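You operate a simulated robot arm through the tools that you are given. There is no shell and no other tool.

You are at the controls of a simulated robot arm. One attempt, no reset.

Task
Run bare bearing 57 across the slide plate and set it on the meter.
Fine: lay it on the yellow pad, switch on, slide it to the white pad, switch off; then the teal pad.

It is judged by the outcome, as a careful person would: the job done as asked, and still so three seconds after it is handed in. It fails if anything else is knocked over, pushed out of place, dropped, spilled or broken.

Robot
A 6-joint arm with a two-finger gripper, fixed in place. Base frame: the origin is at the foot of the arm, x ahead of it, y to its left, z up. Lengths are in m, angles in rad, forces in N, time in s.
Its first joint turns from -2.897 to 2.897 rad. Payload 2.45 kg.
The TCP is the grasp point between the finger pads, 0.02 m short of the fingertips. In the tool frame z runs along the fingers and y along their closing line. The gripper opens to 0.14 m. The gripper's body begins 0.168 m behind the TCP.
Orientation is that of the tool frame in the base frame, as a unit quaternion [x, y, z, w]. With the fingers straight down and closing along the base's y, the tool's x points along the base's -x, its y along +y and its z along -z.

Tools
- The arm moves only by the tool jog_arm. Its argument "targets" is text: rows parted by semicolons, each of 7 numbers parted by spaces: the shift along the tool's x, y, z in m, then the turn, a rotation vector about the tool's x, y, z in rad, then the gripper command, from -1 (fully open) to 1 (shut), values between in proportion. In form: dx dy dz wx wy wz gripper; .... A call has 1 to 20 rows; each row is the pose to reach, as a shift and turn from the pose commanded when the call began, along the tool's axes at that moment. Each row takes 0.2 s and may step no farther than 0.05 m and 0.15 rad from the row before; otherwise, or with a gripper value out of range, the whole call is refused. A pose out of reach is approached as far as the arm can. The call stops where the force on the tool passes 40 N (or 10 N more than at its start, if that is more) or the arm is blocked; 0.2 s more then pass. The fingers move at their own pace (about 0.045 m/s each) and stop on an object; they squeeze with about 28 N. The grip force told is the motor's: it shows also when the fingers shut on nothing. Time passes only in rows, and 0.2 s behind the last, so rows that repeat a pose let the fingers close. It gives the time, the measured TCP pose, the force on the tool (base axes), the opening and the grip force at its end, in the units of the frame above (readings bear some noise), with the torque about the TCP (base axes, N m) and any sound that the robot's microphone picked up.
- Cameras (640 x 400 px; columns grow to the right, rows downward): "scene" is fixed at [0.2187, -0.5011, 1.6446]; the picture's right is [0.73, -0.68, 0.00], its down [-0.29, -0.31, -0.91] and it looks along [0.61, 0.67, -0.42] (base axes); focal length 309 px, centre (320, 200). "wrist" rides on the gripper at [0.078, 0.011, -0.209] in the tool frame; the picture's right is [-0.14, 0.99, 0.00], its down [-0.92, -0.13, -0.37] and it looks along [-0.37, -0.05, 0.93] (tool axes); focal length 280 px, centre (320, 200). There is no depth. A picture from a camera that has moved, and an enlarged one, comes with that camera's place and axes in the base frame and with its lens.
- camera(camera): a new picture of that camera. The clock stands still meanwhile.
- inspect(camera, box): a new picture of the part [left, top, right, bottom] of that camera's present view, enlarged. The clock stands still meanwhile.
- sign_off(): hands the job in; it is judged then, once.

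Places have to be worked out from the pictures, the camera data and where the tool is seen. Open the gripper and draw the arm clear of the work before you hand the job in, unless the task says otherwise.

The tools are called after "Call:" as a command line: name --argument value ..., lists and objects as JSON in quotes. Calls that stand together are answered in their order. jog_arm: Moves the arm, as the interface text tells. Its arguments: {"type":"object","properties":{"targets":{"type":"string"}},"required":["targets"]} The other tools are called the same way: camera (camera) takes a picture; inspect (camera, box) takes an enlarged picture of a part of a camera's view; sign_off () hands the job in.

At the start:

```text
clock: 0.0
tcp_pos: [0.6849, 0.2698, 1.2966]
tcp_rot: [0.001, 1.0, 0.0, 0.0]
contact_force: [-0.2, 0.1, 0.4]
torque: [0.01, 0.0, 0.01]
opening: 0.1399
grasp_force: 0.1
```

scene: 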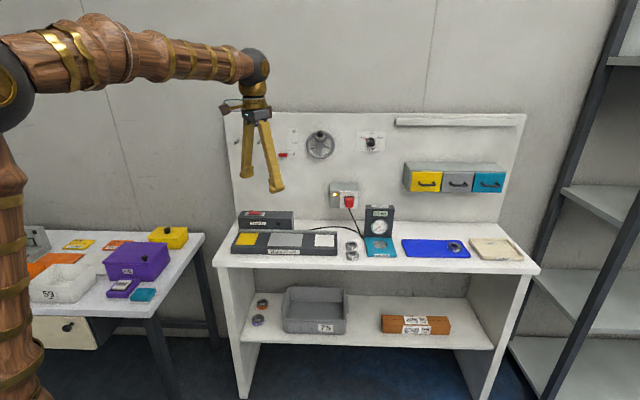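
wrist: 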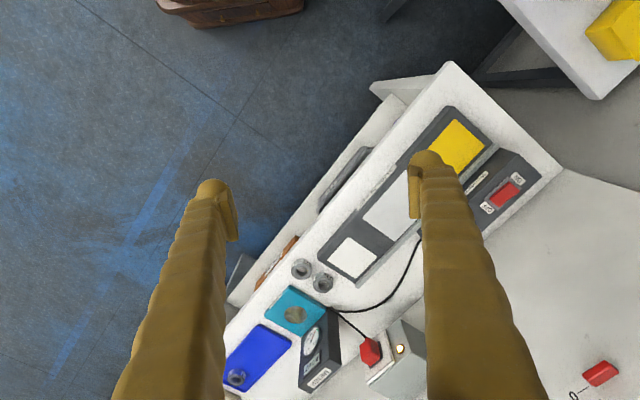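

I'll start with close looks at the workbench to read labels and find the bearings.

Call:
inspect --camera "scene" --box '[220, 190, 380, 290]'

Call:
inspect --camera "scene" --box '[330, 190, 530, 290]'

Call:
inspect --camera "scene" --box '[230, 280, 390, 350]'

Call:
inspect --camera "wrist" --box '[200, 200, 440, 400]'

Call:
inspect --camera "wrist" --box '[330, 80, 570, 290]'

```text
4.00 times, centred on (300, 240) of scene
camera zoom: at [0.2187, -0.5011, 1.6446], right [0.73, -0.68, 0.0], down [-0.29, -0.31, -0.91], along [0.61, 0.67, -0.42], focal length 1236 px, centre (400, 40)
```

zoom: 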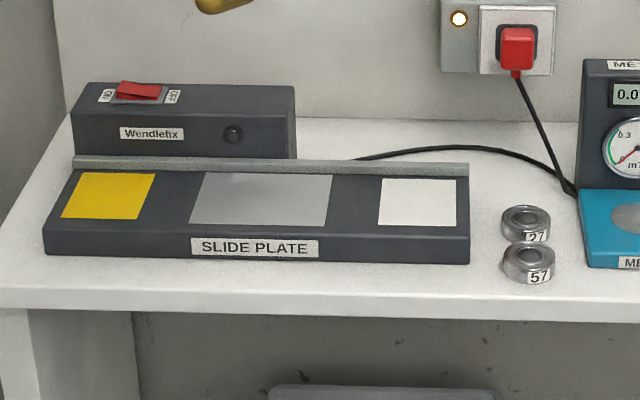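

```text
3.20 times, centred on (430, 240) of scene
camera zoom: at [0.2187, -0.5011, 1.6446], right [0.73, -0.68, 0.0], down [-0.29, -0.31, -0.91], along [0.61, 0.67, -0.42], focal length 989 px, centre (-32, 72)
```

zoom: 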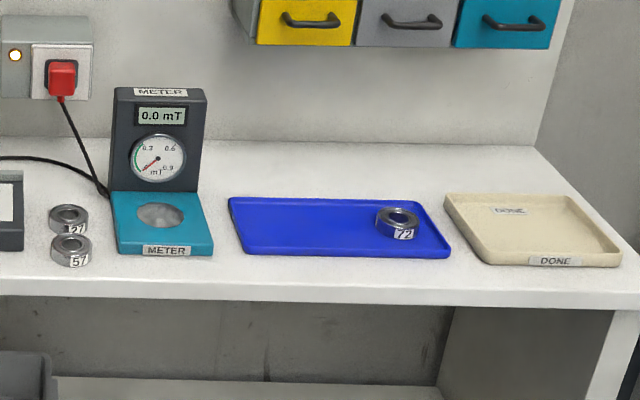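

```text
4.00 times, centred on (310, 315) of scene
camera zoom: at [0.2187, -0.5011, 1.6446], right [0.73, -0.68, 0.0], down [-0.29, -0.31, -0.91], along [0.61, 0.67, -0.42], focal length 1236 px, centre (360, -260)
```

zoom: 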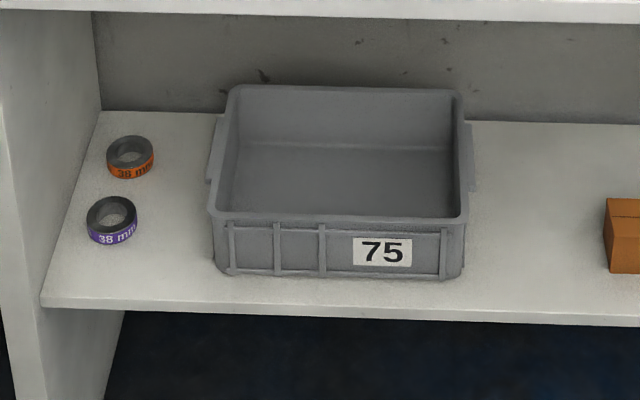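

```text
2.00 times, centred on (320, 300) of wrist
camera zoom: at [0.6068, 0.2784, 1.5048], right [0.14, 0.99, 0.0], down [0.92, -0.13, 0.37], along [0.37, -0.05, -0.93], focal length 561 px, centre (320, 0)
```

zoom: 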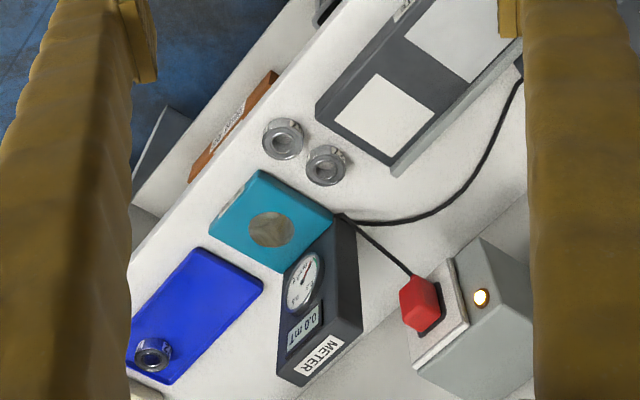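

```text
1.90 times, centred on (450, 185) of wrist
camera zoom: at [0.6068, 0.2784, 1.5048], right [0.14, 0.99, 0.0], down [0.92, -0.13, 0.37], along [0.37, -0.05, -0.93], focal length 534 px, centre (72, 229)
```

zoom: 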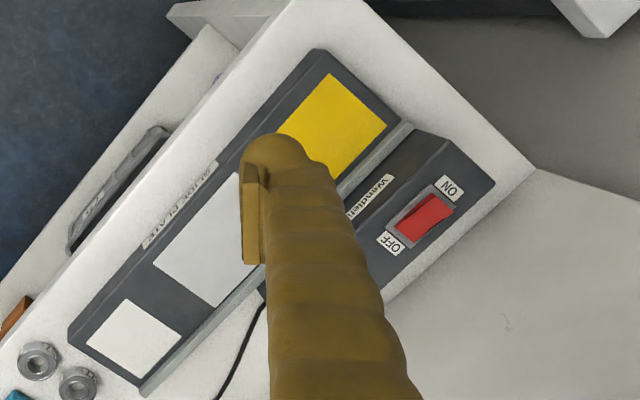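

The bench is turned about 45° to the base, with bearing 57 at the front right of the slide plate and 27 just behind it. I'll turn the tool to line up with the bench and move toward it, staying high, to get a better view from the wrist.

Call:
jog_arm --targets "-0.0325 -0.02 0.0133 0 0 -0.137 -1; -0.065 -0.04 0.0267 0 0 -0.274 -1; -0.0975 -0.06 0.04 0 0 -0.411 -1; -0.13 -0.08 0.0533 0 0 -0.548 -1; -0.1625 -0.10 0.0667 0 0 -0.685 -1; -0.195 -0.12 0.08 0 0 -0.80 -1; -0.195 -0.12 0.08 0 0 -0.80 -1"

Call:
camera --camera "wrist"

Call:
camera --camera "scene"

```text
clock: 1.6
tcp_pos: [0.8809, 0.1489, 1.2167]
tcp_rot: [-0.391, 0.921, 0.0, 0.0]
contact_force: [0.1, 0.3, 0.1]
torque: [0.0, -0.01, 0.0]
opening: 0.1401
grasp_force: 0.1
```

```text
taken
camera wrist: at [0.8182, 0.0982, 1.4255], right [-0.62, 0.79, 0.0], down [0.73, 0.57, 0.37], along [0.29, 0.23, -0.93], focal length 280 px, centre (320, 200)
```

wrist: 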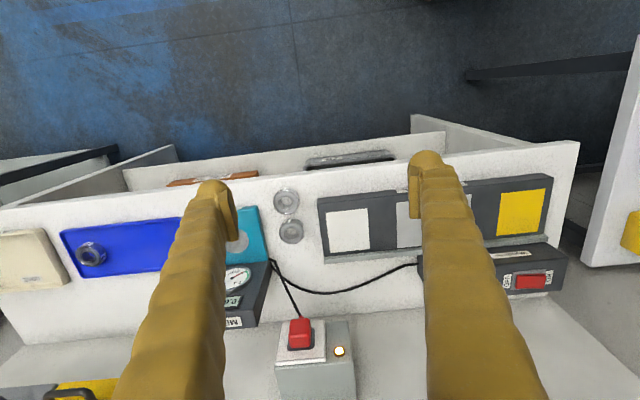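

```text
taken
```

scene: 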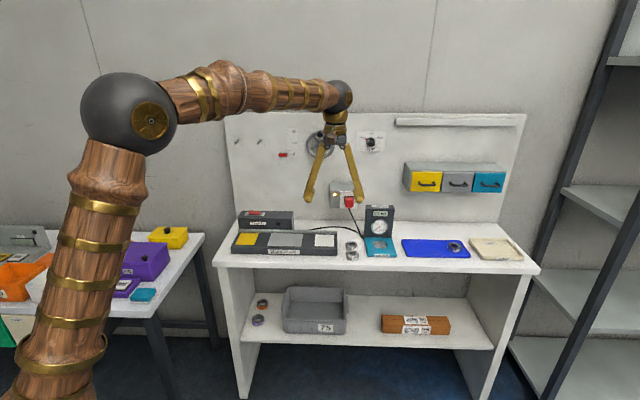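

The view is now roughly square to the bench. I'll zoom in to locate the bearings, pads and switch precisely.

Call:
inspect --camera "wrist" --box '[220, 160, 380, 260]'

Call:
inspect --camera "wrist" --box '[440, 160, 600, 310]'

Call:
inspect --camera "wrist" --box '[200, 180, 360, 340]'

Call:
inspect --camera "scene" --box '[225, 205, 305, 255]'

Call:
inspect --camera "scene" --box '[335, 200, 415, 270]'

```text
4.00 times, centred on (300, 210) of wrist
camera zoom: at [0.8182, 0.0982, 1.4255], right [-0.62, 0.79, 0.0], down [0.73, 0.57, 0.37], along [0.29, 0.23, -0.93], focal length 1122 px, centre (400, 160)
```

zoom: 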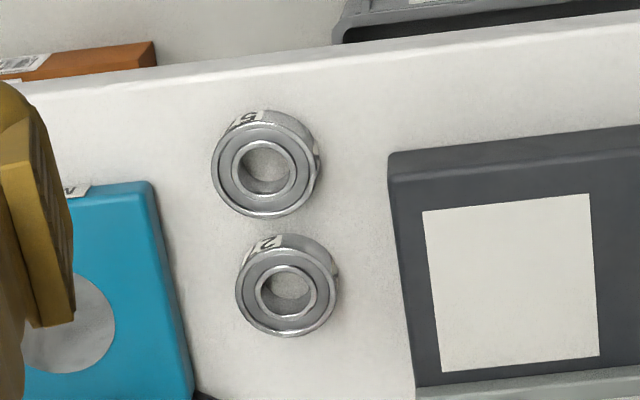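

```text
2.67 times, centred on (520, 235) of wrist
camera zoom: at [0.8182, 0.0982, 1.4255], right [-0.62, 0.79, 0.0], down [0.73, 0.57, 0.37], along [0.29, 0.23, -0.93], focal length 748 px, centre (-213, 107)
```

zoom: 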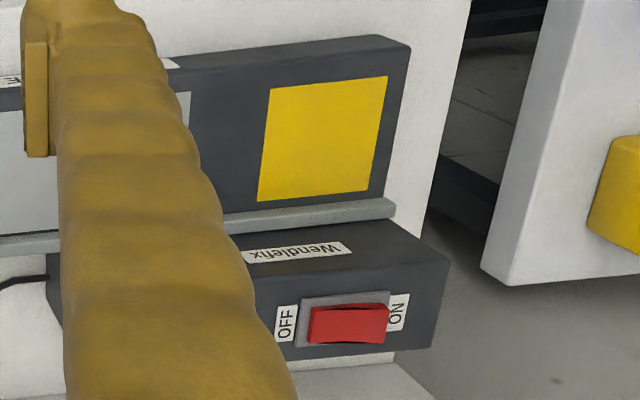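

```text
2.50 times, centred on (280, 260) of wrist
camera zoom: at [0.8182, 0.0982, 1.4255], right [-0.62, 0.79, 0.0], down [0.73, 0.57, 0.37], along [0.29, 0.23, -0.93], focal length 701 px, centre (420, 50)
```

zoom: 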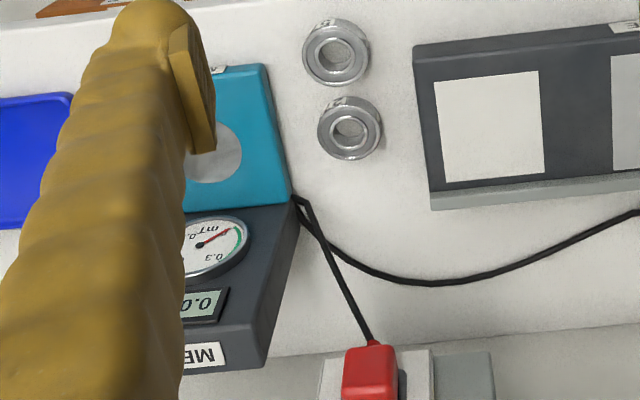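

```text
8.00 times, centred on (265, 230) of scene
camera zoom: at [0.2187, -0.5011, 1.6446], right [0.73, -0.68, 0.0], down [-0.29, -0.31, -0.91], along [0.61, 0.67, -0.42], focal length 2472 px, centre (760, -40)
```

zoom: 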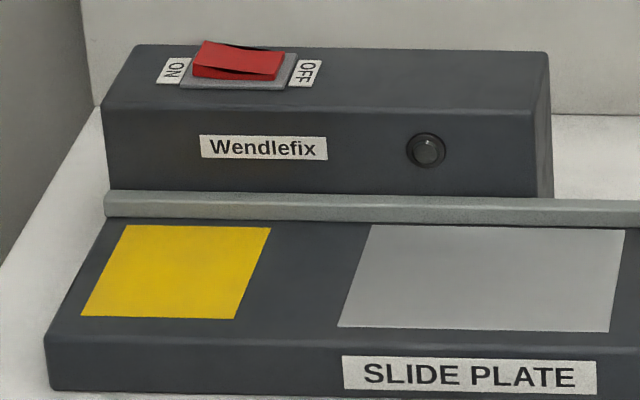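

```text
5.71 times, centred on (375, 235) of scene
camera zoom: at [0.2187, -0.5011, 1.6446], right [0.73, -0.68, 0.0], down [-0.29, -0.31, -0.91], along [0.61, 0.67, -0.42], focal length 1766 px, centre (6, 0)
```

zoom: 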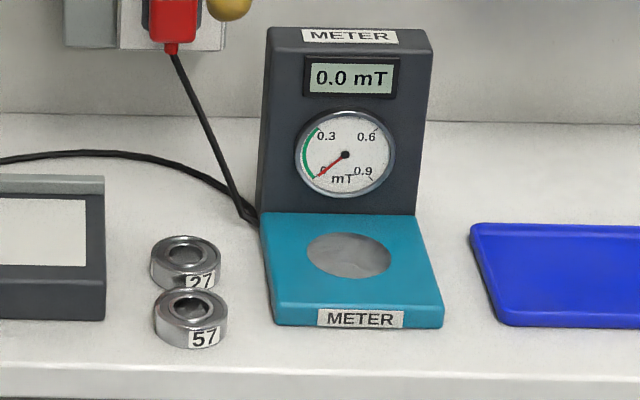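

Bearing 57 is at about (1.02, 0.174) with its top near z≈0.93, and the bench runs at 45°. I'll move high over 57 with the fingers partly closed, both to check the reach and to refine the geometry.

Call:
jog_arm --targets "-0.023 -0.0165 0.0274 0 0 0.003 -0.4; -0.046 -0.033 0.0548 0 0 0.006 -0.2; -0.069 -0.0495 0.0822 0 0 0.009 0; -0.092 -0.066 0.1096 0 0 0.012 0; -0.1146 -0.0825 0.137 0 0 0.016 0; -0.1146 -0.0825 0.137 0 0 0.016 0"

Call:
camera --camera "wrist"

Call:
camera --camera "scene"

```text
clock: 3.0
tcp_pos: [1.0204, 0.1737, 1.0762]
tcp_rot: [-0.382, 0.924, 0.0, 0.0]
contact_force: [-0.9, 0.4, -0.1]
torque: [-0.02, 0.01, -0.02]
opening: 0.07
grasp_force: 0.0
```

```text
taken
camera wrist: at [0.9557, 0.1247, 1.2851], right [-0.6, 0.8, 0.0], down [0.74, 0.56, 0.37], along [0.29, 0.22, -0.93], focal length 280 px, centre (320, 200)
```

wrist: 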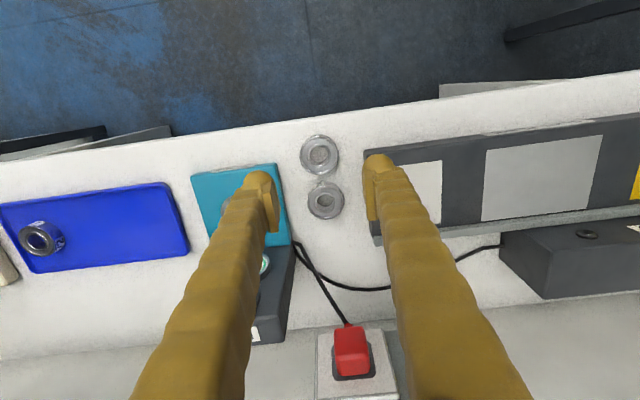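

```text
taken
```

scene: 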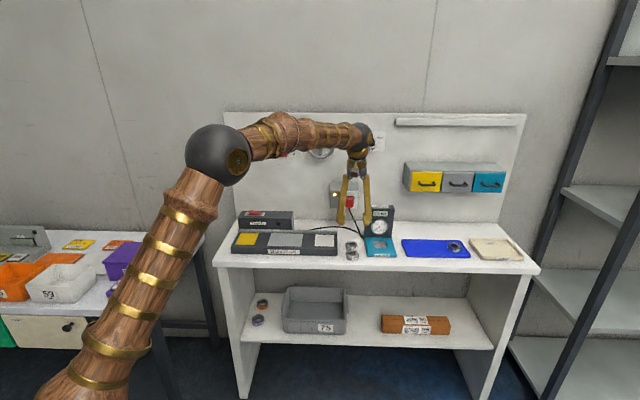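

It reached the spot fine. I'll zoom in on the bearing to measure the offset.

Call:
inspect --camera "wrist" --box '[240, 100, 400, 250]'

Call:
inspect --camera "scene" --box '[310, 170, 410, 270]'

```text
2.67 times, centred on (320, 175) of wrist
camera zoom: at [0.9557, 0.1247, 1.2851], right [-0.6, 0.8, 0.0], down [0.74, 0.56, 0.37], along [0.29, 0.22, -0.93], focal length 748 px, centre (320, 267)
```

zoom: 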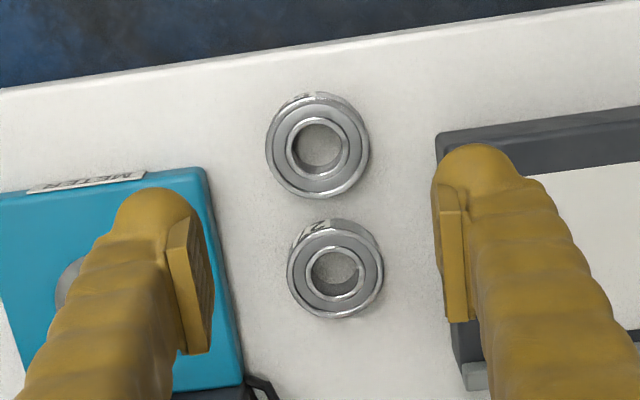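

```text
4.00 times, centred on (360, 220) of scene
camera zoom: at [0.2187, -0.5011, 1.6446], right [0.73, -0.68, 0.0], down [-0.29, -0.31, -0.91], along [0.61, 0.67, -0.42], focal length 1236 px, centre (160, 120)
```

zoom: 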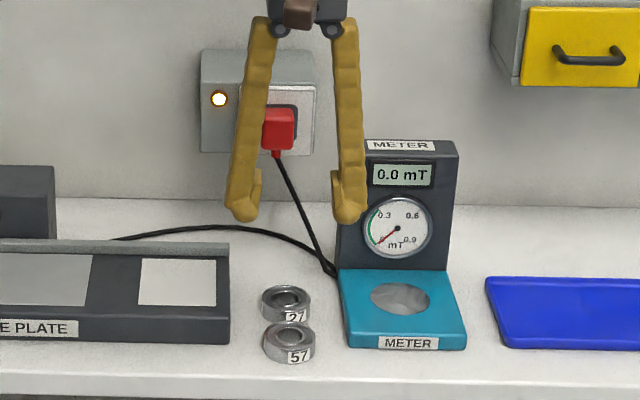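

Bearing 57 comes out at (1.023, 0.174), top z≈0.917, with the table at about 0.90. The plate edge and the teal block are each roughly 55–58 mm from its centre, so I'll narrow the fingers to about 0.064 m. Then I'll come down part way and check.

Call:
jog_arm --targets "-0.0005 -0.001 0.03 0 0 0 0.08; -0.001 -0.002 0.06 0 0 0 0.08; -0.001 -0.002 0.09 0 0 0 0.08; -0.001 -0.002 0.116 0 0 0 0.08; -0.001 -0.002 0.116 0 0 0 0.08"

Call:
camera --camera "wrist"

Call:
inspect --camera "scene" --box '[310, 190, 410, 270]'

```text
clock: 4.2
tcp_pos: [1.0204, 0.1747, 0.9625]
tcp_rot: [-0.382, 0.924, 0.0, 0.0]
contact_force: [-0.1, 0.4, 0.2]
torque: [-0.01, 0.01, 0.02]
opening: 0.0645
grasp_force: 0.0
```

```text
taken
camera wrist: at [0.9574, 0.125, 1.1711], right [-0.6, 0.8, 0.0], down [0.74, 0.56, 0.37], along [0.29, 0.22, -0.93], focal length 280 px, centre (320, 200)
```

wrist: 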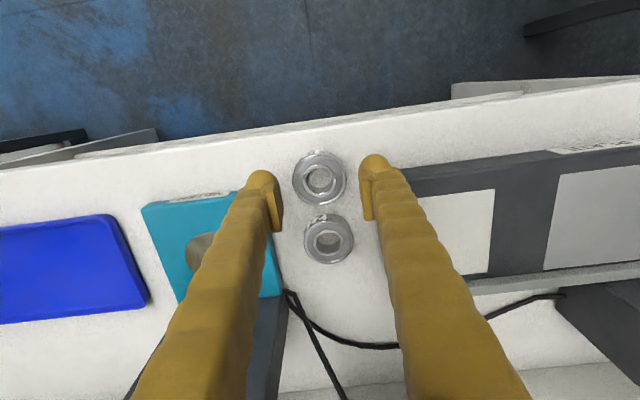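

```text
5.00 times, centred on (360, 230) of scene
camera zoom: at [0.2187, -0.5011, 1.6446], right [0.73, -0.68, 0.0], down [-0.29, -0.31, -0.91], along [0.61, 0.67, -0.42], focal length 1545 px, centre (120, 50)
```

zoom: 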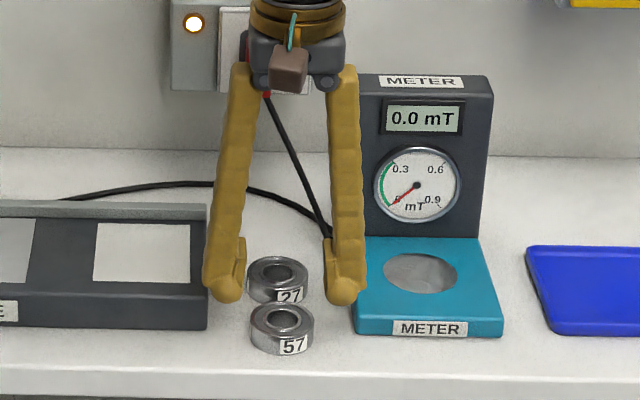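

Call:
inspect --camera "wrist" --box '[240, 130, 400, 230]'

```text
4.00 times, centred on (320, 180) of wrist
camera zoom: at [0.9574, 0.125, 1.1711], right [-0.6, 0.8, 0.0], down [0.74, 0.56, 0.37], along [0.29, 0.22, -0.93], focal length 1122 px, centre (320, 280)
```

zoom: 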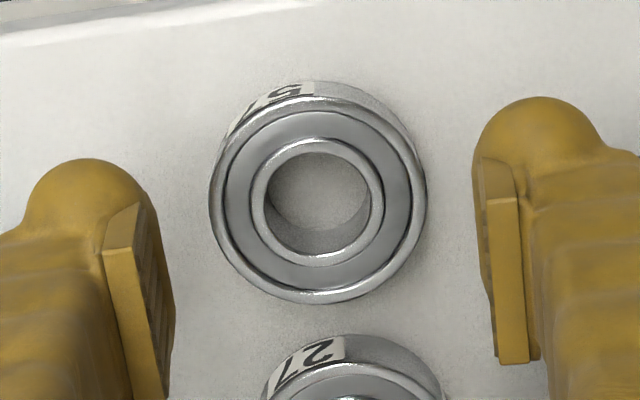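

57 is centred between the fingers to within about 1 mm, but it sits about 3 mm further toward the wall. I'll shift for that and come down in small steps, watching the force.

Call:
jog_arm --targets "-0.003 0 0.01 0 0 0 0.08; -0.003 0 0.02 0 0 0 0.08; -0.003 0 0.028 0 0 0 0.08; -0.003 0 0.035 0 0 0 0.08; -0.003 0 0.035 0 0 0 0.08"

Call:
inspect --camera "wrist" --box '[240, 130, 400, 230]'

Call:
inspect --camera "scene" --box '[320, 220, 400, 270]'

```text
clock: 5.4
tcp_pos: [1.0231, 0.176, 0.9272]
tcp_rot: [-0.382, 0.924, 0.0, 0.0]
contact_force: [-0.1, -0.9, 0.0]
torque: [0.03, -0.01, 0.01]
opening: 0.0645
grasp_force: 0.0
```

```text
4.00 times, centred on (320, 180) of wrist
camera zoom: at [0.9601, 0.1266, 1.1364], right [-0.6, 0.8, 0.0], down [0.74, 0.56, 0.37], along [0.29, 0.22, -0.93], focal length 1122 px, centre (320, 280)
```

zoom: 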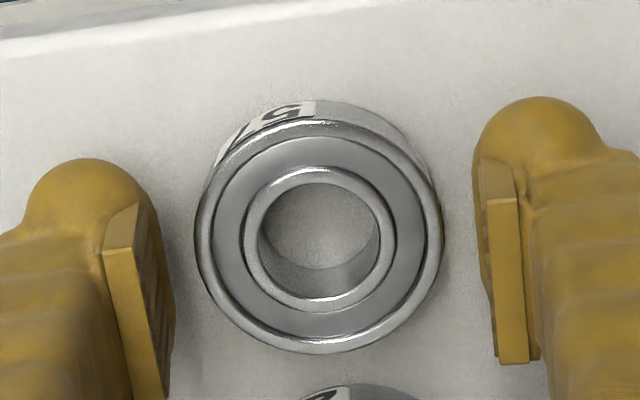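

```text
8.00 times, centred on (360, 245) of scene
camera zoom: at [0.2187, -0.5011, 1.6446], right [0.73, -0.68, 0.0], down [-0.29, -0.31, -0.91], along [0.61, 0.67, -0.42], focal length 2472 px, centre (0, -160)
```

zoom: 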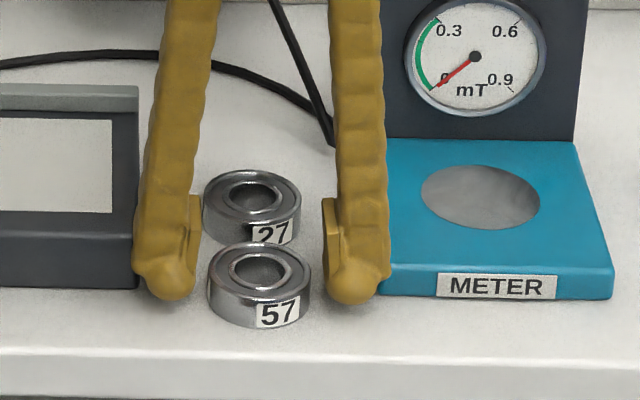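

No contact, and the bearing is centred in both directions. I'll lower 3 mm more so the fingertips sit about 3–4 mm above the table, then close.

Call:
jog_arm --targets "0 0 0.003 0 0 0 0.08; 0 0 0.003 0 0 0 1; 0 0 0.003 0 0 0 1; 0 0 0.003 0 0 0 1; 0 0 0.003 0 0 0 1"

Call:
inspect --camera "wrist" --box '[240, 130, 400, 230]'

Call:
inspect --camera "scene" --box '[320, 220, 400, 270]'

```text
clock: 6.6
tcp_pos: [1.0237, 0.175, 0.924]
tcp_rot: [-0.382, 0.924, 0.0, -0.001]
contact_force: [0.1, 0.6, -0.1]
torque: [0.04, 0.04, 0.02]
opening: 0.0501
grasp_force: 28.4
```

```text
4.00 times, centred on (320, 180) of wrist
camera zoom: at [0.9603, 0.1268, 1.1334], right [-0.6, 0.8, 0.0], down [0.74, 0.56, 0.37], along [0.29, 0.22, -0.93], focal length 1122 px, centre (320, 280)
```

zoom: 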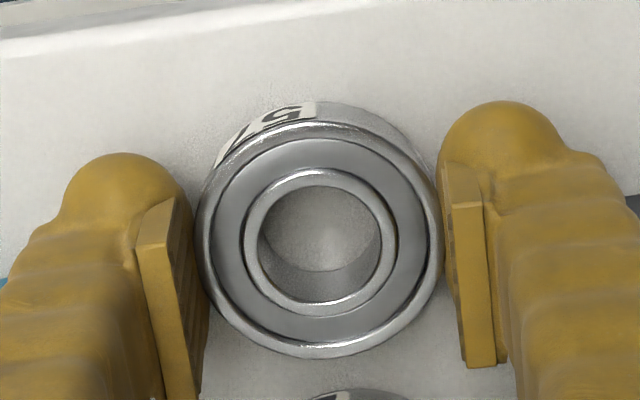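

```text
8.00 times, centred on (360, 245) of scene
camera zoom: at [0.2187, -0.5011, 1.6446], right [0.73, -0.68, 0.0], down [-0.29, -0.31, -0.91], along [0.61, 0.67, -0.42], focal length 2472 px, centre (0, -160)
```

zoom: 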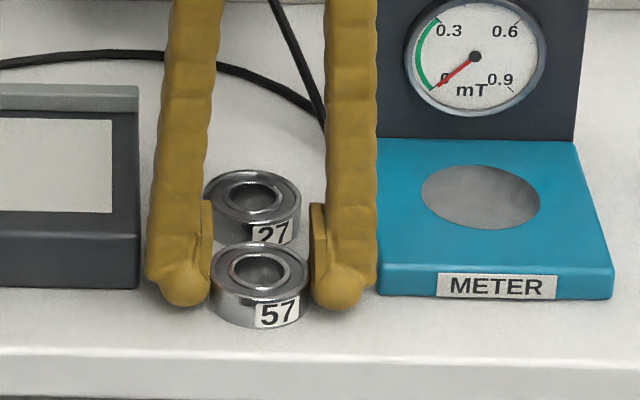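

It's gripped: opening 0.050 m, 28 N. I'll lift straight up and check before carrying it.

Call:
jog_arm --targets "0 0 -0.01 0 0 0 1; 0 0 -0.03 0 0 0 1; 0 0 -0.06 0 0 0 1; 0 0 -0.09 0 0 0 1; 0 0 -0.09 0 0 0 1"

Call:
camera --camera "wrist"

Call:
inspect --camera "scene" --box '[300, 180, 420, 270]'

```text
clock: 7.8
tcp_pos: [1.0236, 0.1756, 1.0146]
tcp_rot: [-0.382, 0.924, 0.0, 0.0]
contact_force: [1.2, -0.5, -0.5]
torque: [0.01, -0.01, -0.01]
opening: 0.0
grasp_force: 28.2
```

```text
taken
camera wrist: at [0.9603, 0.1265, 1.2231], right [-0.6, 0.8, 0.0], down [0.74, 0.56, 0.37], along [0.29, 0.22, -0.93], focal length 280 px, centre (320, 200)
```

wrist: 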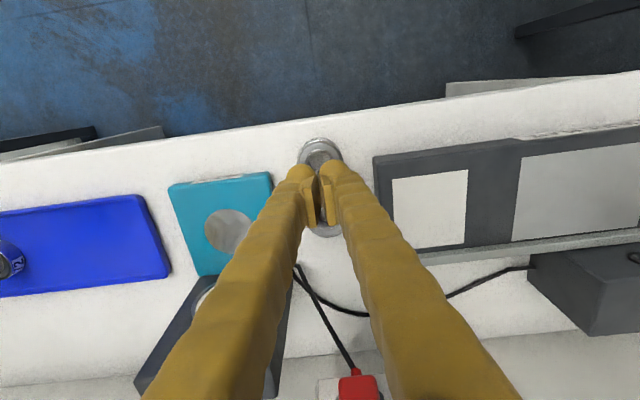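

```text
4.44 times, centred on (360, 225) of scene
camera zoom: at [0.2187, -0.5011, 1.6446], right [0.73, -0.68, 0.0], down [-0.29, -0.31, -0.91], along [0.61, 0.67, -0.42], focal length 1374 px, centre (142, 89)
```

zoom: 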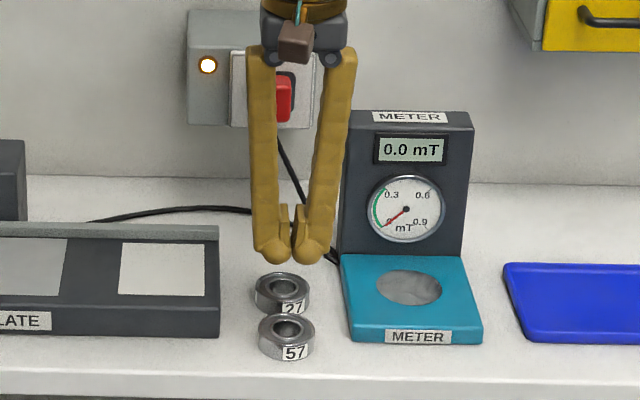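

The bearing stayed behind: the opening reads 0 and 57 is still on the bench. I'll look closely at how it lies now.

Call:
inspect --camera "wrist" --box '[270, 120, 370, 250]'

Call:
inspect --camera "scene" --box '[335, 235, 375, 265]'

Call:
inspect --camera "scene" --box '[240, 280, 360, 340]'

Call:
inspect --camera "scene" --box '[225, 110, 425, 215]'

```text
3.08 times, centred on (320, 185) of wrist
camera zoom: at [0.9603, 0.1265, 1.2231], right [-0.6, 0.8, 0.0], down [0.74, 0.56, 0.37], along [0.29, 0.22, -0.93], focal length 863 px, centre (320, 246)
```

zoom: 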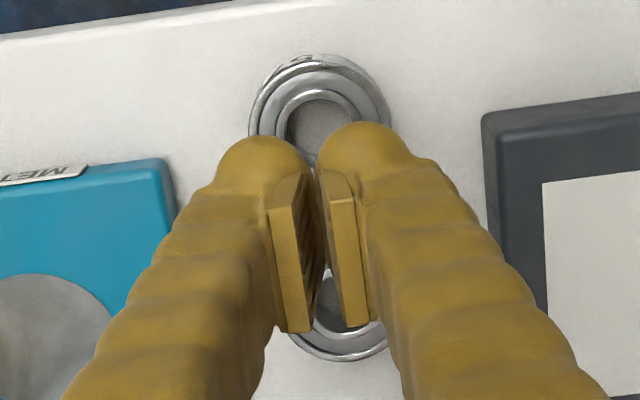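

```text
13.33 times, centred on (355, 250) of scene
camera zoom: at [0.2187, -0.5011, 1.6446], right [0.73, -0.68, 0.0], down [-0.29, -0.31, -0.91], along [0.61, 0.67, -0.42], focal length 4121 px, centre (-147, -467)
```

zoom: 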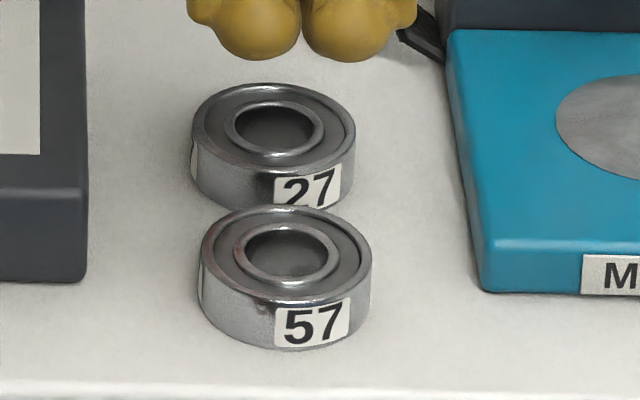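

```text
5.33 times, centred on (300, 310) of scene
camera zoom: at [0.2187, -0.5011, 1.6446], right [0.73, -0.68, 0.0], down [-0.29, -0.31, -0.91], along [0.61, 0.67, -0.42], focal length 1648 px, centre (427, -387)
```

zoom: 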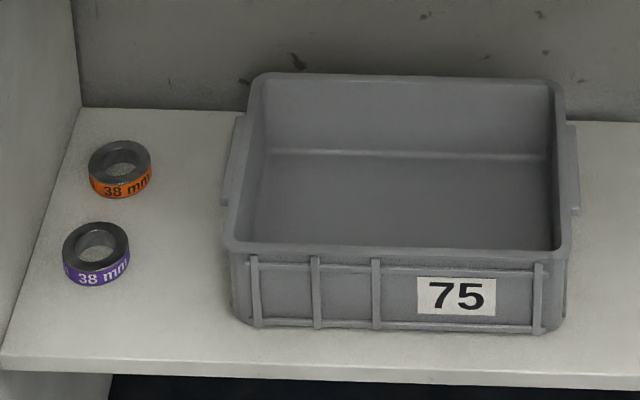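

```text
3.20 times, centred on (325, 162) of scene
camera zoom: at [0.2187, -0.5011, 1.6446], right [0.73, -0.68, 0.0], down [-0.29, -0.31, -0.91], along [0.61, 0.67, -0.42], focal length 989 px, centre (304, 320)
```

zoom: 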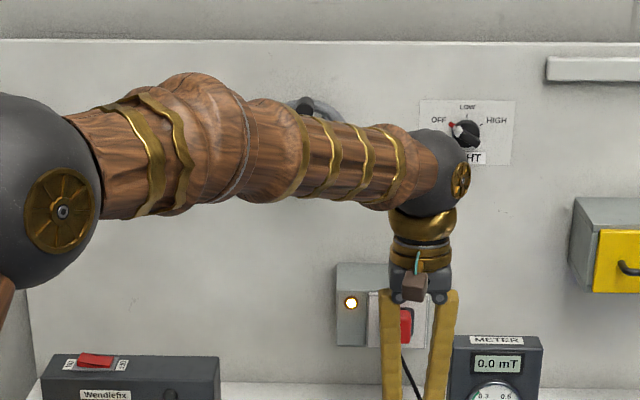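

The pads seem to have met only the rounded lower part of the fingertips against the bearing's rim (0.050 m against a 0.052 m diameter), so it slid out. I'll reopen, lower back around it and go down to the bench for a deeper grip.

Call:
jog_arm --targets "0 0 0 0 0 0 0.08; 0 0 0 0 0 0 0.08; 0 0 0 0 0 0 0.08; 0 0 0 0 0 0 0.08; 0 0 0.03 0 0 0 0.08; 0 0 0.055 0 0 0 0.08; 0 0 0.055 0 0 0 0.08"

Call:
inspect --camera "wrist" --box '[240, 130, 400, 230]'

```text
clock: 9.4
tcp_pos: [1.0233, 0.1761, 0.9569]
tcp_rot: [-0.382, 0.924, -0.001, 0.0]
contact_force: [-0.4, 0.1, 0.5]
torque: [0.02, 0.03, -0.01]
opening: 0.0644
grasp_force: 0.0
```

```text
4.00 times, centred on (320, 180) of wrist
camera zoom: at [0.96, 0.1266, 1.1671], right [-0.6, 0.8, 0.0], down [0.74, 0.56, 0.37], along [0.29, 0.22, -0.93], focal length 1122 px, centre (320, 280)
```

zoom: 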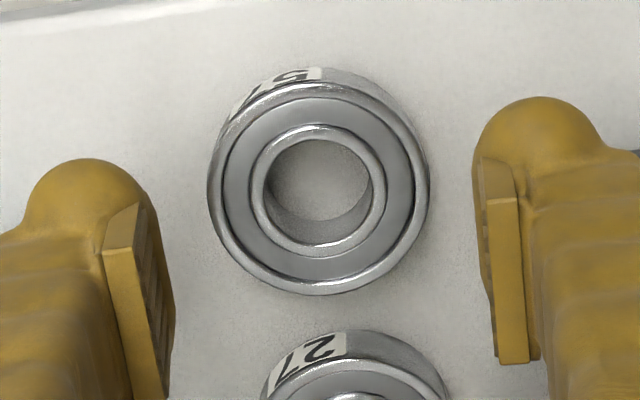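

57 hasn't moved and is still centred. Going down to just above the bench, then in millimetre steps.

Call:
jog_arm --targets "0 0 0.015 0 0 0 0.08; 0 0 0.028 0 0 0 0.08; 0 0 0.035 0 0 0 0.08; 0 0 0.037 0 0 0 0.08; 0 0 0.037 0 0 0 0.08"

```text
clock: 10.6
tcp_pos: [1.0244, 0.1754, 0.9209]
tcp_rot: [-0.381, 0.924, 0.0, 0.0]
contact_force: [-0.5, -0.2, 0.1]
torque: [0.01, 0.01, 0.0]
opening: 0.0645
grasp_force: 0.0
```

No contact at z≈0.921; stepping down 1 mm at a time.

Call:
jog_arm --targets "0 0 0.001 0 0 0 0.08; 0 0 0.001 0 0 0 0.08"

Call:
inspect --camera "scene" --box '[335, 235, 375, 265]'

```text
clock: 11.2
tcp_pos: [1.0235, 0.176, 0.921]
tcp_rot: [-0.382, 0.924, 0.0, 0.0]
contact_force: [-0.2, 0.1, -0.5]
torque: [0.0, 0.0, -0.02]
opening: 0.0642
grasp_force: 0.0
```

```text
13.33 times, centred on (355, 250) of scene
camera zoom: at [0.2187, -0.5011, 1.6446], right [0.73, -0.68, 0.0], down [-0.29, -0.31, -0.91], along [0.61, 0.67, -0.42], focal length 4121 px, centre (-147, -467)
```

zoom: 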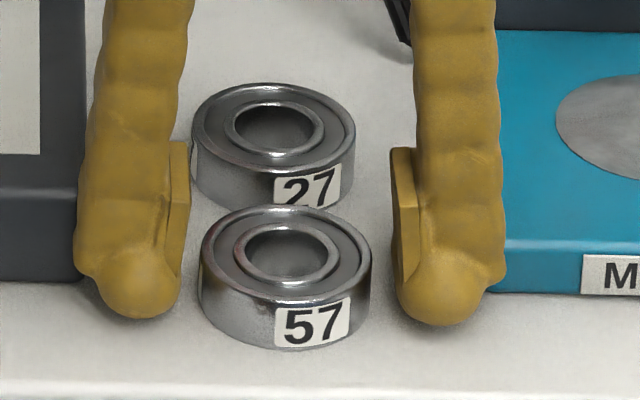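

Still free. Stepping lower until the tips feel the bench.

Call:
jog_arm --targets "0 0 0.001 0 0 0 0.08; 0 0 0.001 0 0 0 0.08"

Call:
jog_arm --targets "0 0 0.001 0 0 0 0.08; 0 0 0.001 0 0 0 0.08"

```text
clock: 11.8
tcp_pos: [1.0242, 0.1754, 0.9199]
tcp_rot: [-0.382, 0.924, 0.0, 0.001]
contact_force: [0.4, 0.4, -0.2]
torque: [0.03, 0.0, -0.02]
opening: 0.0646
grasp_force: 0.0
```

```text
clock: 12.4
tcp_pos: [1.0247, 0.1753, 0.9184]
tcp_rot: [-0.382, 0.924, 0.0, 0.0]
contact_force: [0.0, -0.2, 0.0]
torque: [0.01, -0.03, 0.01]
opening: 0.0645
grasp_force: 0.1
```

Call:
jog_arm --targets "0 0 0.001 0 0 0 0.08; 0 0 0.001 0 0 0 0.08"

Call:
jog_arm --targets "0 0 0.001 0 0 0 0.08; 0 0 0.001 0 0 0 0.08"

```text
clock: 13.0
tcp_pos: [1.0241, 0.1751, 0.9191]
tcp_rot: [-0.382, 0.924, 0.0, 0.0]
contact_force: [2.8, 0.7, 8.5]
torque: [0.08, 0.07, -0.02]
opening: 0.0644
grasp_force: 0.0
```

```text
clock: 13.6
tcp_pos: [1.022, 0.1762, 0.9192]
tcp_rot: [-0.382, 0.924, -0.001, 0.001]
contact_force: [1.6, -4.7, 27.7]
torque: [0.13, 0.18, 0.04]
opening: 0.0643
grasp_force: 0.2
```

The bench is felt at TCP z≈0.919, which puts the table at about 0.899. I'll back off about 2.5 mm, close, and check the grip.

Call:
jog_arm --targets "0 0 -0.0025 0 0 0 0.08; 0 0 -0.0025 0 0 0 1; 0 0 -0.0025 0 0 0 1; 0 0 -0.0025 0 0 0 1; 0 0 -0.0025 0 0 0 1; 0 0 -0.0025 0 0 0 1"

Call:
inspect --camera "scene" --box '[335, 235, 375, 265]'

```text
clock: 15.0
tcp_pos: [1.0234, 0.1748, 0.92]
tcp_rot: [-0.382, 0.924, 0.0, 0.0]
contact_force: [-3.0, -1.8, 11.8]
torque: [-0.08, 0.03, -0.07]
opening: 0.0499
grasp_force: 27.8
```

```text
13.33 times, centred on (355, 250) of scene
camera zoom: at [0.2187, -0.5011, 1.6446], right [0.73, -0.68, 0.0], down [-0.29, -0.31, -0.91], along [0.61, 0.67, -0.42], focal length 4121 px, centre (-147, -467)
```

zoom: 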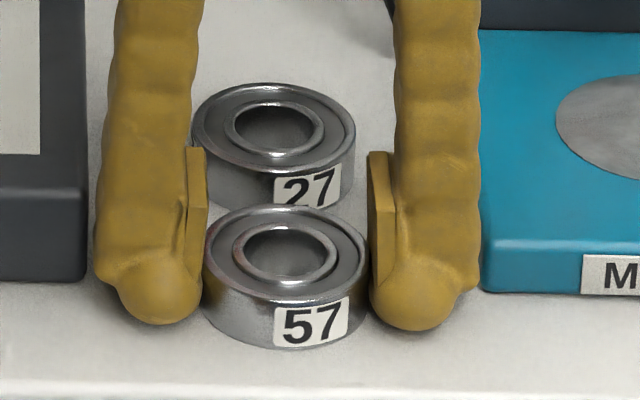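

The grip reads 0.050 m with about 12 N of upward reaction. I'll lift very slowly, a couple of millimetres, and see whether it holds.

Call:
jog_arm --targets "0 0 -0.001 0 0 0 1; 0 0 -0.002 0 0 0 1; 0 0 -0.003 0 0 0 1; 0 0 -0.003 0 0 0 1"

Call:
inspect --camera "scene" --box '[335, 235, 375, 265]'

```text
clock: 16.0
tcp_pos: [1.0233, 0.1752, 0.9228]
tcp_rot: [-0.381, 0.925, 0.0, 0.0]
contact_force: [-0.8, 0.6, -1.8]
torque: [-0.01, 0.01, 0.01]
opening: 0.0501
grasp_force: 27.8
```

```text
13.33 times, centred on (355, 250) of scene
camera zoom: at [0.2187, -0.5011, 1.6446], right [0.73, -0.68, 0.0], down [-0.29, -0.31, -0.91], along [0.61, 0.67, -0.42], focal length 4121 px, centre (-147, -467)
```

zoom: 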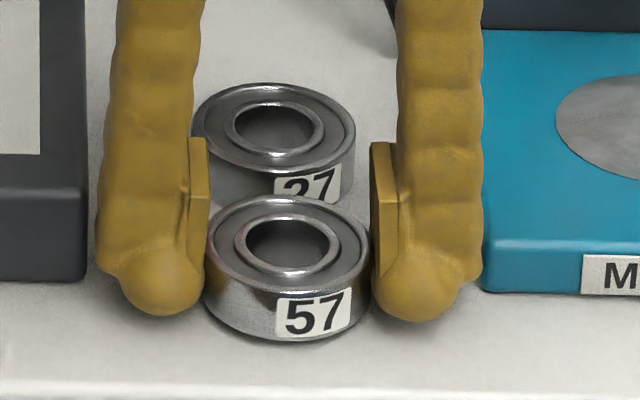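

Now it's lifting with the gripper: it rose about 3 mm and I can feel its 1.8 N weight. I'll continue up gently.

Call:
jog_arm --targets "0 0 -0.002 0 0 0 1; 0 0 -0.004 0 0 0 1; 0 0 -0.007 0 0 0 1; 0 0 -0.010 0 0 0 1; 0 0 -0.014 0 0 0 1; 0 0 -0.018 0 0 0 1; 0 0 -0.022 0 0 0 1; 0 0 -0.022 0 0 0 1"

Call:
inspect --camera "scene" --box '[325, 215, 385, 265]'

```text
clock: 17.8
tcp_pos: [1.0221, 0.1754, 0.9453]
tcp_rot: [-0.382, 0.924, 0.0, 0.0]
contact_force: [-0.2, 0.9, -0.9]
torque: [0.02, 0.0, 0.01]
opening: 0.0501
grasp_force: 28.0
```

```text
8.00 times, centred on (355, 240) of scene
camera zoom: at [0.2187, -0.5011, 1.6446], right [0.73, -0.68, 0.0], down [-0.29, -0.31, -0.91], along [0.61, 0.67, -0.42], focal length 2472 px, centre (40, -120)
```

zoom: 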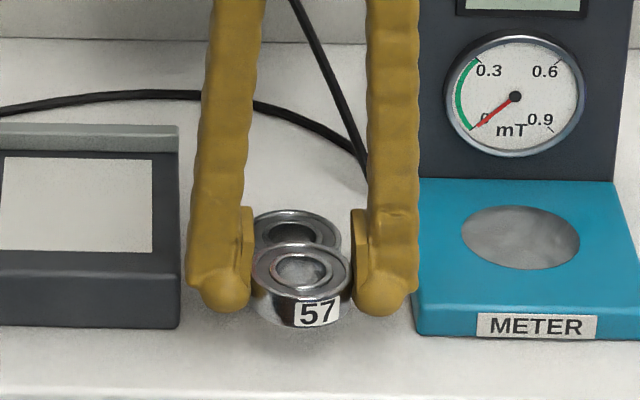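

Call:
inspect --camera "scene" --box '[340, 230, 380, 260]'

Call:
inspect --camera "wrist" --box '[240, 130, 400, 230]'

```text
13.33 times, centred on (360, 245) of scene
camera zoom: at [0.2187, -0.5011, 1.6446], right [0.73, -0.68, 0.0], down [-0.29, -0.31, -0.91], along [0.61, 0.67, -0.42], focal length 4121 px, centre (-213, -400)
```

zoom: 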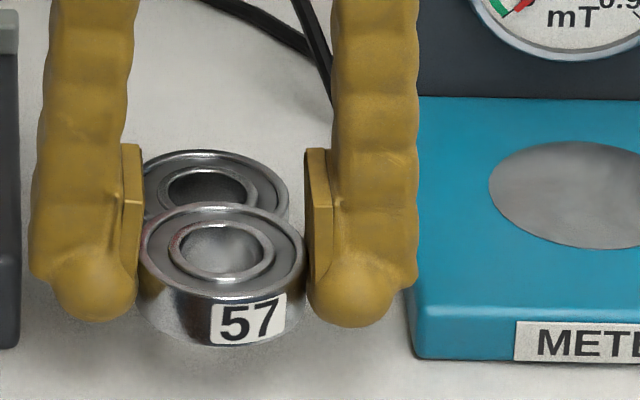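

```text
4.00 times, centred on (320, 180) of wrist
camera zoom: at [0.9597, 0.1267, 1.1539], right [-0.6, 0.8, 0.0], down [0.74, 0.56, 0.37], along [0.29, 0.22, -0.93], focal length 1122 px, centre (320, 280)
```

zoom: 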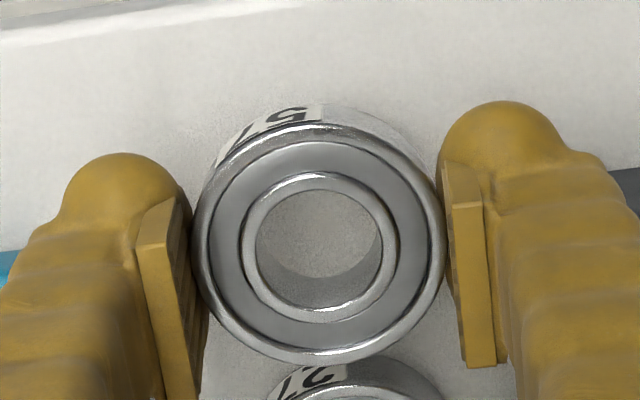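

The bearing is held level with no slip against the fingers. I'll raise it to clear the plate at a gentle pace.

Call:
jog_arm --targets "0 0 -0.003 0 0 0 1; 0 0 -0.008 0 0 0 1; 0 0 -0.014 0 0 0 1; 0 0 -0.020 0 0 0 1; 0 0 -0.026 0 0 0 1; 0 0 -0.032 0 0 0 1; 0 0 -0.037 0 0 0 1; 0 0 -0.040 0 0 0 1; 0 0 -0.040 0 0 0 1"

Call:
inspect --camera "scene" --box '[325, 205, 385, 255]'

```text
clock: 19.8
tcp_pos: [1.0224, 0.1752, 0.9849]
tcp_rot: [-0.382, 0.924, -0.001, -0.001]
contact_force: [-0.2, -0.1, -1.8]
torque: [-0.04, 0.0, -0.03]
opening: 0.0498
grasp_force: 28.1
```

```text
8.00 times, centred on (355, 230) of scene
camera zoom: at [0.2187, -0.5011, 1.6446], right [0.73, -0.68, 0.0], down [-0.29, -0.31, -0.91], along [0.61, 0.67, -0.42], focal length 2472 px, centre (40, -40)
```

zoom: 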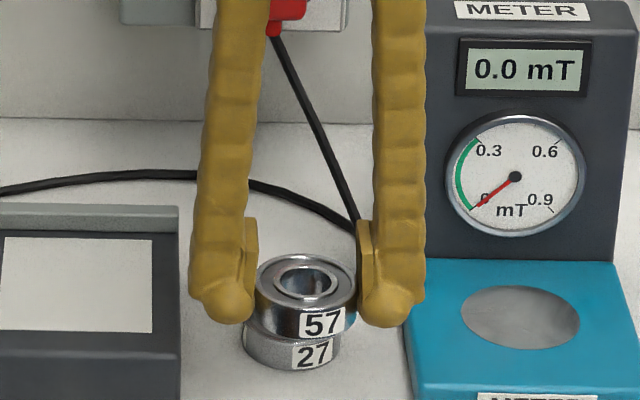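

Firm hold. Now carrying it at constant height over to above the yellow pad, with a smooth start and stop.

Call:
jog_arm --targets "-0.0007 0.0045 0 0 0 0 1; -0.0029 0.018 0 0 0 0 1; -0.0059 0.0359 0 0 0 0 1; -0.0096 0.0584 0 0 0 0 1; -0.0133 0.0808 0 0 0 0 1; -0.0177 0.1078 0 0 0 0 1; -0.0221 0.1347 0 0 0 0 1; -0.0265 0.1616 0 0 0 0 1; -0.031 0.1886 0 0 0 0 1; -0.0354 0.2155 0 0 0 0 1; -0.0398 0.2425 0 0 0 0 1; -0.0442 0.2694 0 0 0 0 1; -0.0486 0.2963 0 0 0 0 1; -0.0531 0.3233 0 0 0 0 1; -0.0575 0.3502 0 0 0 0 1; -0.0619 0.3772 0 0 0 0 1; -0.0663 0.4041 0 0 0 0 1; -0.07 0.4266 0 0 0 0 1; -0.0726 0.4423 0 0 0 0 1; -0.0737 0.449 0 0 0 0 1"

Call:
camera --camera "wrist"

Call:
inspect --camera "scene" --box '[215, 190, 335, 265]'

```text
clock: 24.0
tcp_pos: [0.7584, 0.5452, 0.9856]
tcp_rot: [-0.382, 0.924, 0.0, 0.0]
contact_force: [0.3, 0.8, -1.4]
torque: [0.02, 0.01, 0.0]
opening: 0.05
grasp_force: 27.5
```

```text
taken
camera wrist: at [0.6957, 0.4969, 1.1951], right [-0.6, 0.8, 0.0], down [0.74, 0.56, 0.37], along [0.29, 0.22, -0.93], focal length 280 px, centre (320, 200)
```

wrist: 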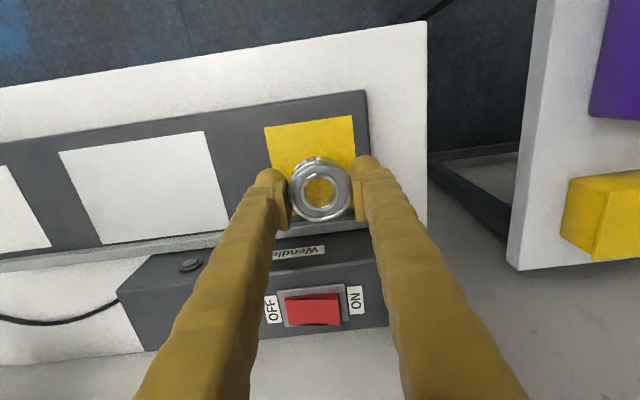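

```text
5.33 times, centred on (275, 228) of scene
camera zoom: at [0.2187, -0.5011, 1.6446], right [0.73, -0.68, 0.0], down [-0.29, -0.31, -0.91], along [0.61, 0.67, -0.42], focal length 1648 px, centre (560, 53)
```

zoom: 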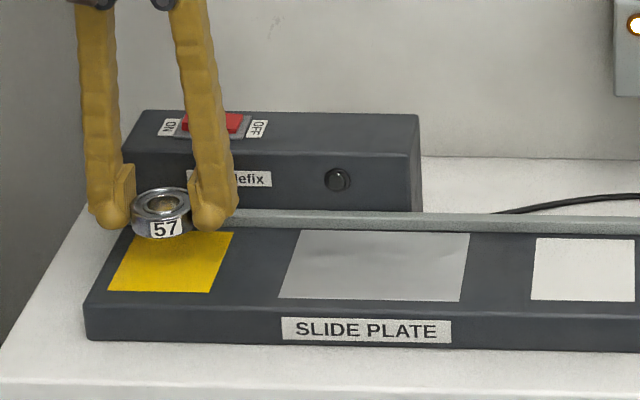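

Above the yellow pad. Zooming in to check the alignment before lowering.

Call:
inspect --camera "wrist" --box '[240, 90, 400, 250]'

Call:
inspect --camera "wrist" --box '[240, 220, 400, 360]'

```text
2.50 times, centred on (320, 170) of wrist
camera zoom: at [0.6957, 0.4969, 1.1951], right [-0.6, 0.8, 0.0], down [0.74, 0.56, 0.37], along [0.29, 0.22, -0.93], focal length 701 px, centre (320, 275)
```

zoom: 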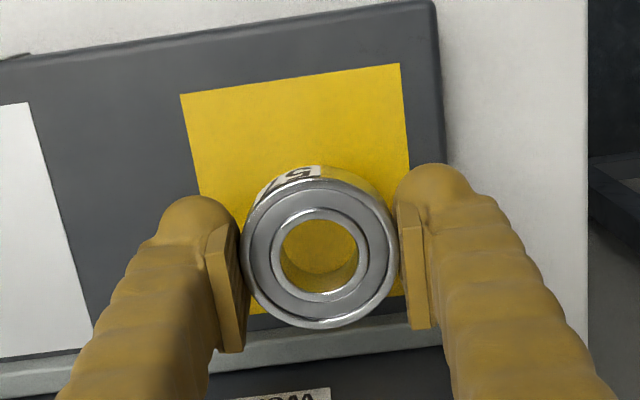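

```text
2.86 times, centred on (320, 290) of wrist
camera zoom: at [0.6957, 0.4969, 1.1951], right [-0.6, 0.8, 0.0], down [0.74, 0.56, 0.37], along [0.29, 0.22, -0.93], focal length 801 px, centre (320, -57)
```

zoom: 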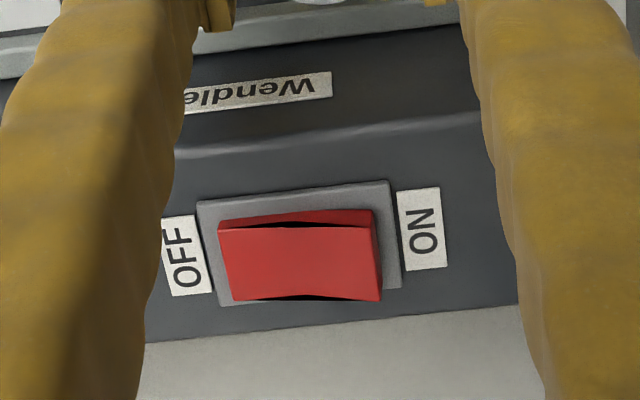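

The pad centre is about 4 mm to the right and 4 mm in front of the TCP. I'll correct that and lower to just above the plate.

Call:
jog_arm --targets "0.0012 -0.0015 0.004 0 0 0 1; 0.0025 -0.003 0.010 0 0 0 1; 0.0035 -0.004 0.017 0 0 0 1; 0.0035 -0.004 0.023 0 0 0 1; 0.0035 -0.004 0.028 0 0 0 1; 0.0035 -0.004 0.031 0 0 0 1; 0.0035 -0.004 0.031 0 0 0 1"

Call:
inspect --camera "scene" --box '[225, 210, 305, 260]'

```text
clock: 25.6
tcp_pos: [0.7585, 0.5393, 0.9541]
tcp_rot: [-0.382, 0.924, 0.001, 0.0]
contact_force: [-6.4, -3.7, 19.5]
torque: [-0.16, 0.24, -0.02]
opening: 0.0499
grasp_force: 27.9
```

```text
8.00 times, centred on (265, 235) of scene
camera zoom: at [0.2187, -0.5011, 1.6446], right [0.73, -0.68, 0.0], down [-0.29, -0.31, -0.91], along [0.61, 0.67, -0.42], focal length 2472 px, centre (760, -80)
```

zoom: 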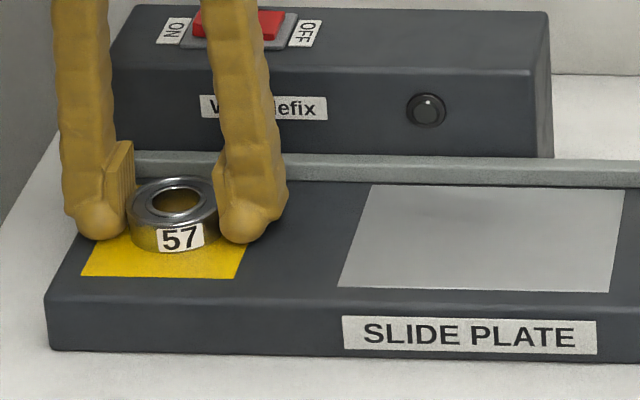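

The bearing is down on the yellow pad, with about 20 N of contact. I'll ease the pressure off slightly and open the fingers.

Call:
jog_arm --targets "0 0 -0.001 0 0 0 1; 0 0 -0.001 0 0 0 1; 0 0 -0.001 0 0 0 0.2; 0 0 -0.001 0 0 0 0.05; 0 0 -0.001 0 0 0 -0.1; 0 0 -0.001 0 0 0 -0.1"

Call:
inspect --camera "scene" --box '[225, 210, 305, 260]'

Call:
inspect --camera "wrist" --box '[240, 130, 400, 250]'

```text
clock: 27.0
tcp_pos: [0.7593, 0.5402, 0.9537]
tcp_rot: [-0.382, 0.924, 0.001, 0.0]
contact_force: [0.3, -0.5, -0.1]
torque: [-0.01, 0.01, 0.07]
opening: 0.0768
grasp_force: 0.1
```

```text
8.00 times, centred on (265, 235) of scene
camera zoom: at [0.2187, -0.5011, 1.6446], right [0.73, -0.68, 0.0], down [-0.29, -0.31, -0.91], along [0.61, 0.67, -0.42], focal length 2472 px, centre (760, -80)
```

zoom: 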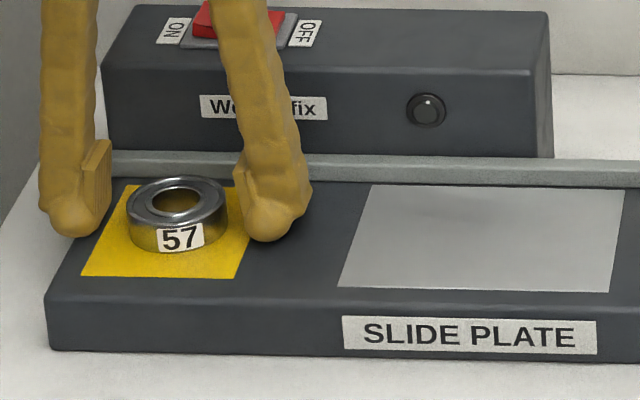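

```text
3.33 times, centred on (320, 190) of wrist
camera zoom: at [0.6953, 0.4915, 1.1635], right [-0.6, 0.8, 0.0], down [0.74, 0.56, 0.37], along [0.29, 0.22, -0.93], focal length 935 px, centre (320, 233)
```

zoom: 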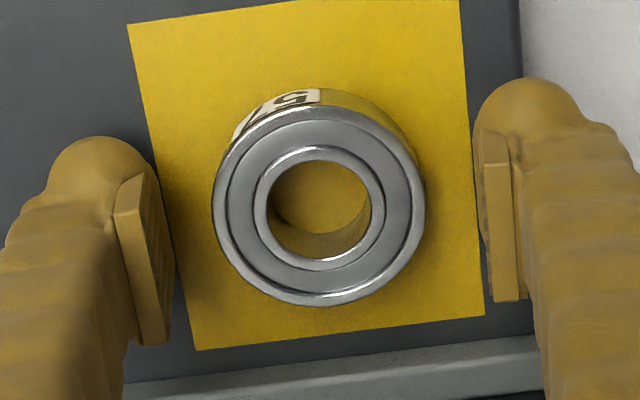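

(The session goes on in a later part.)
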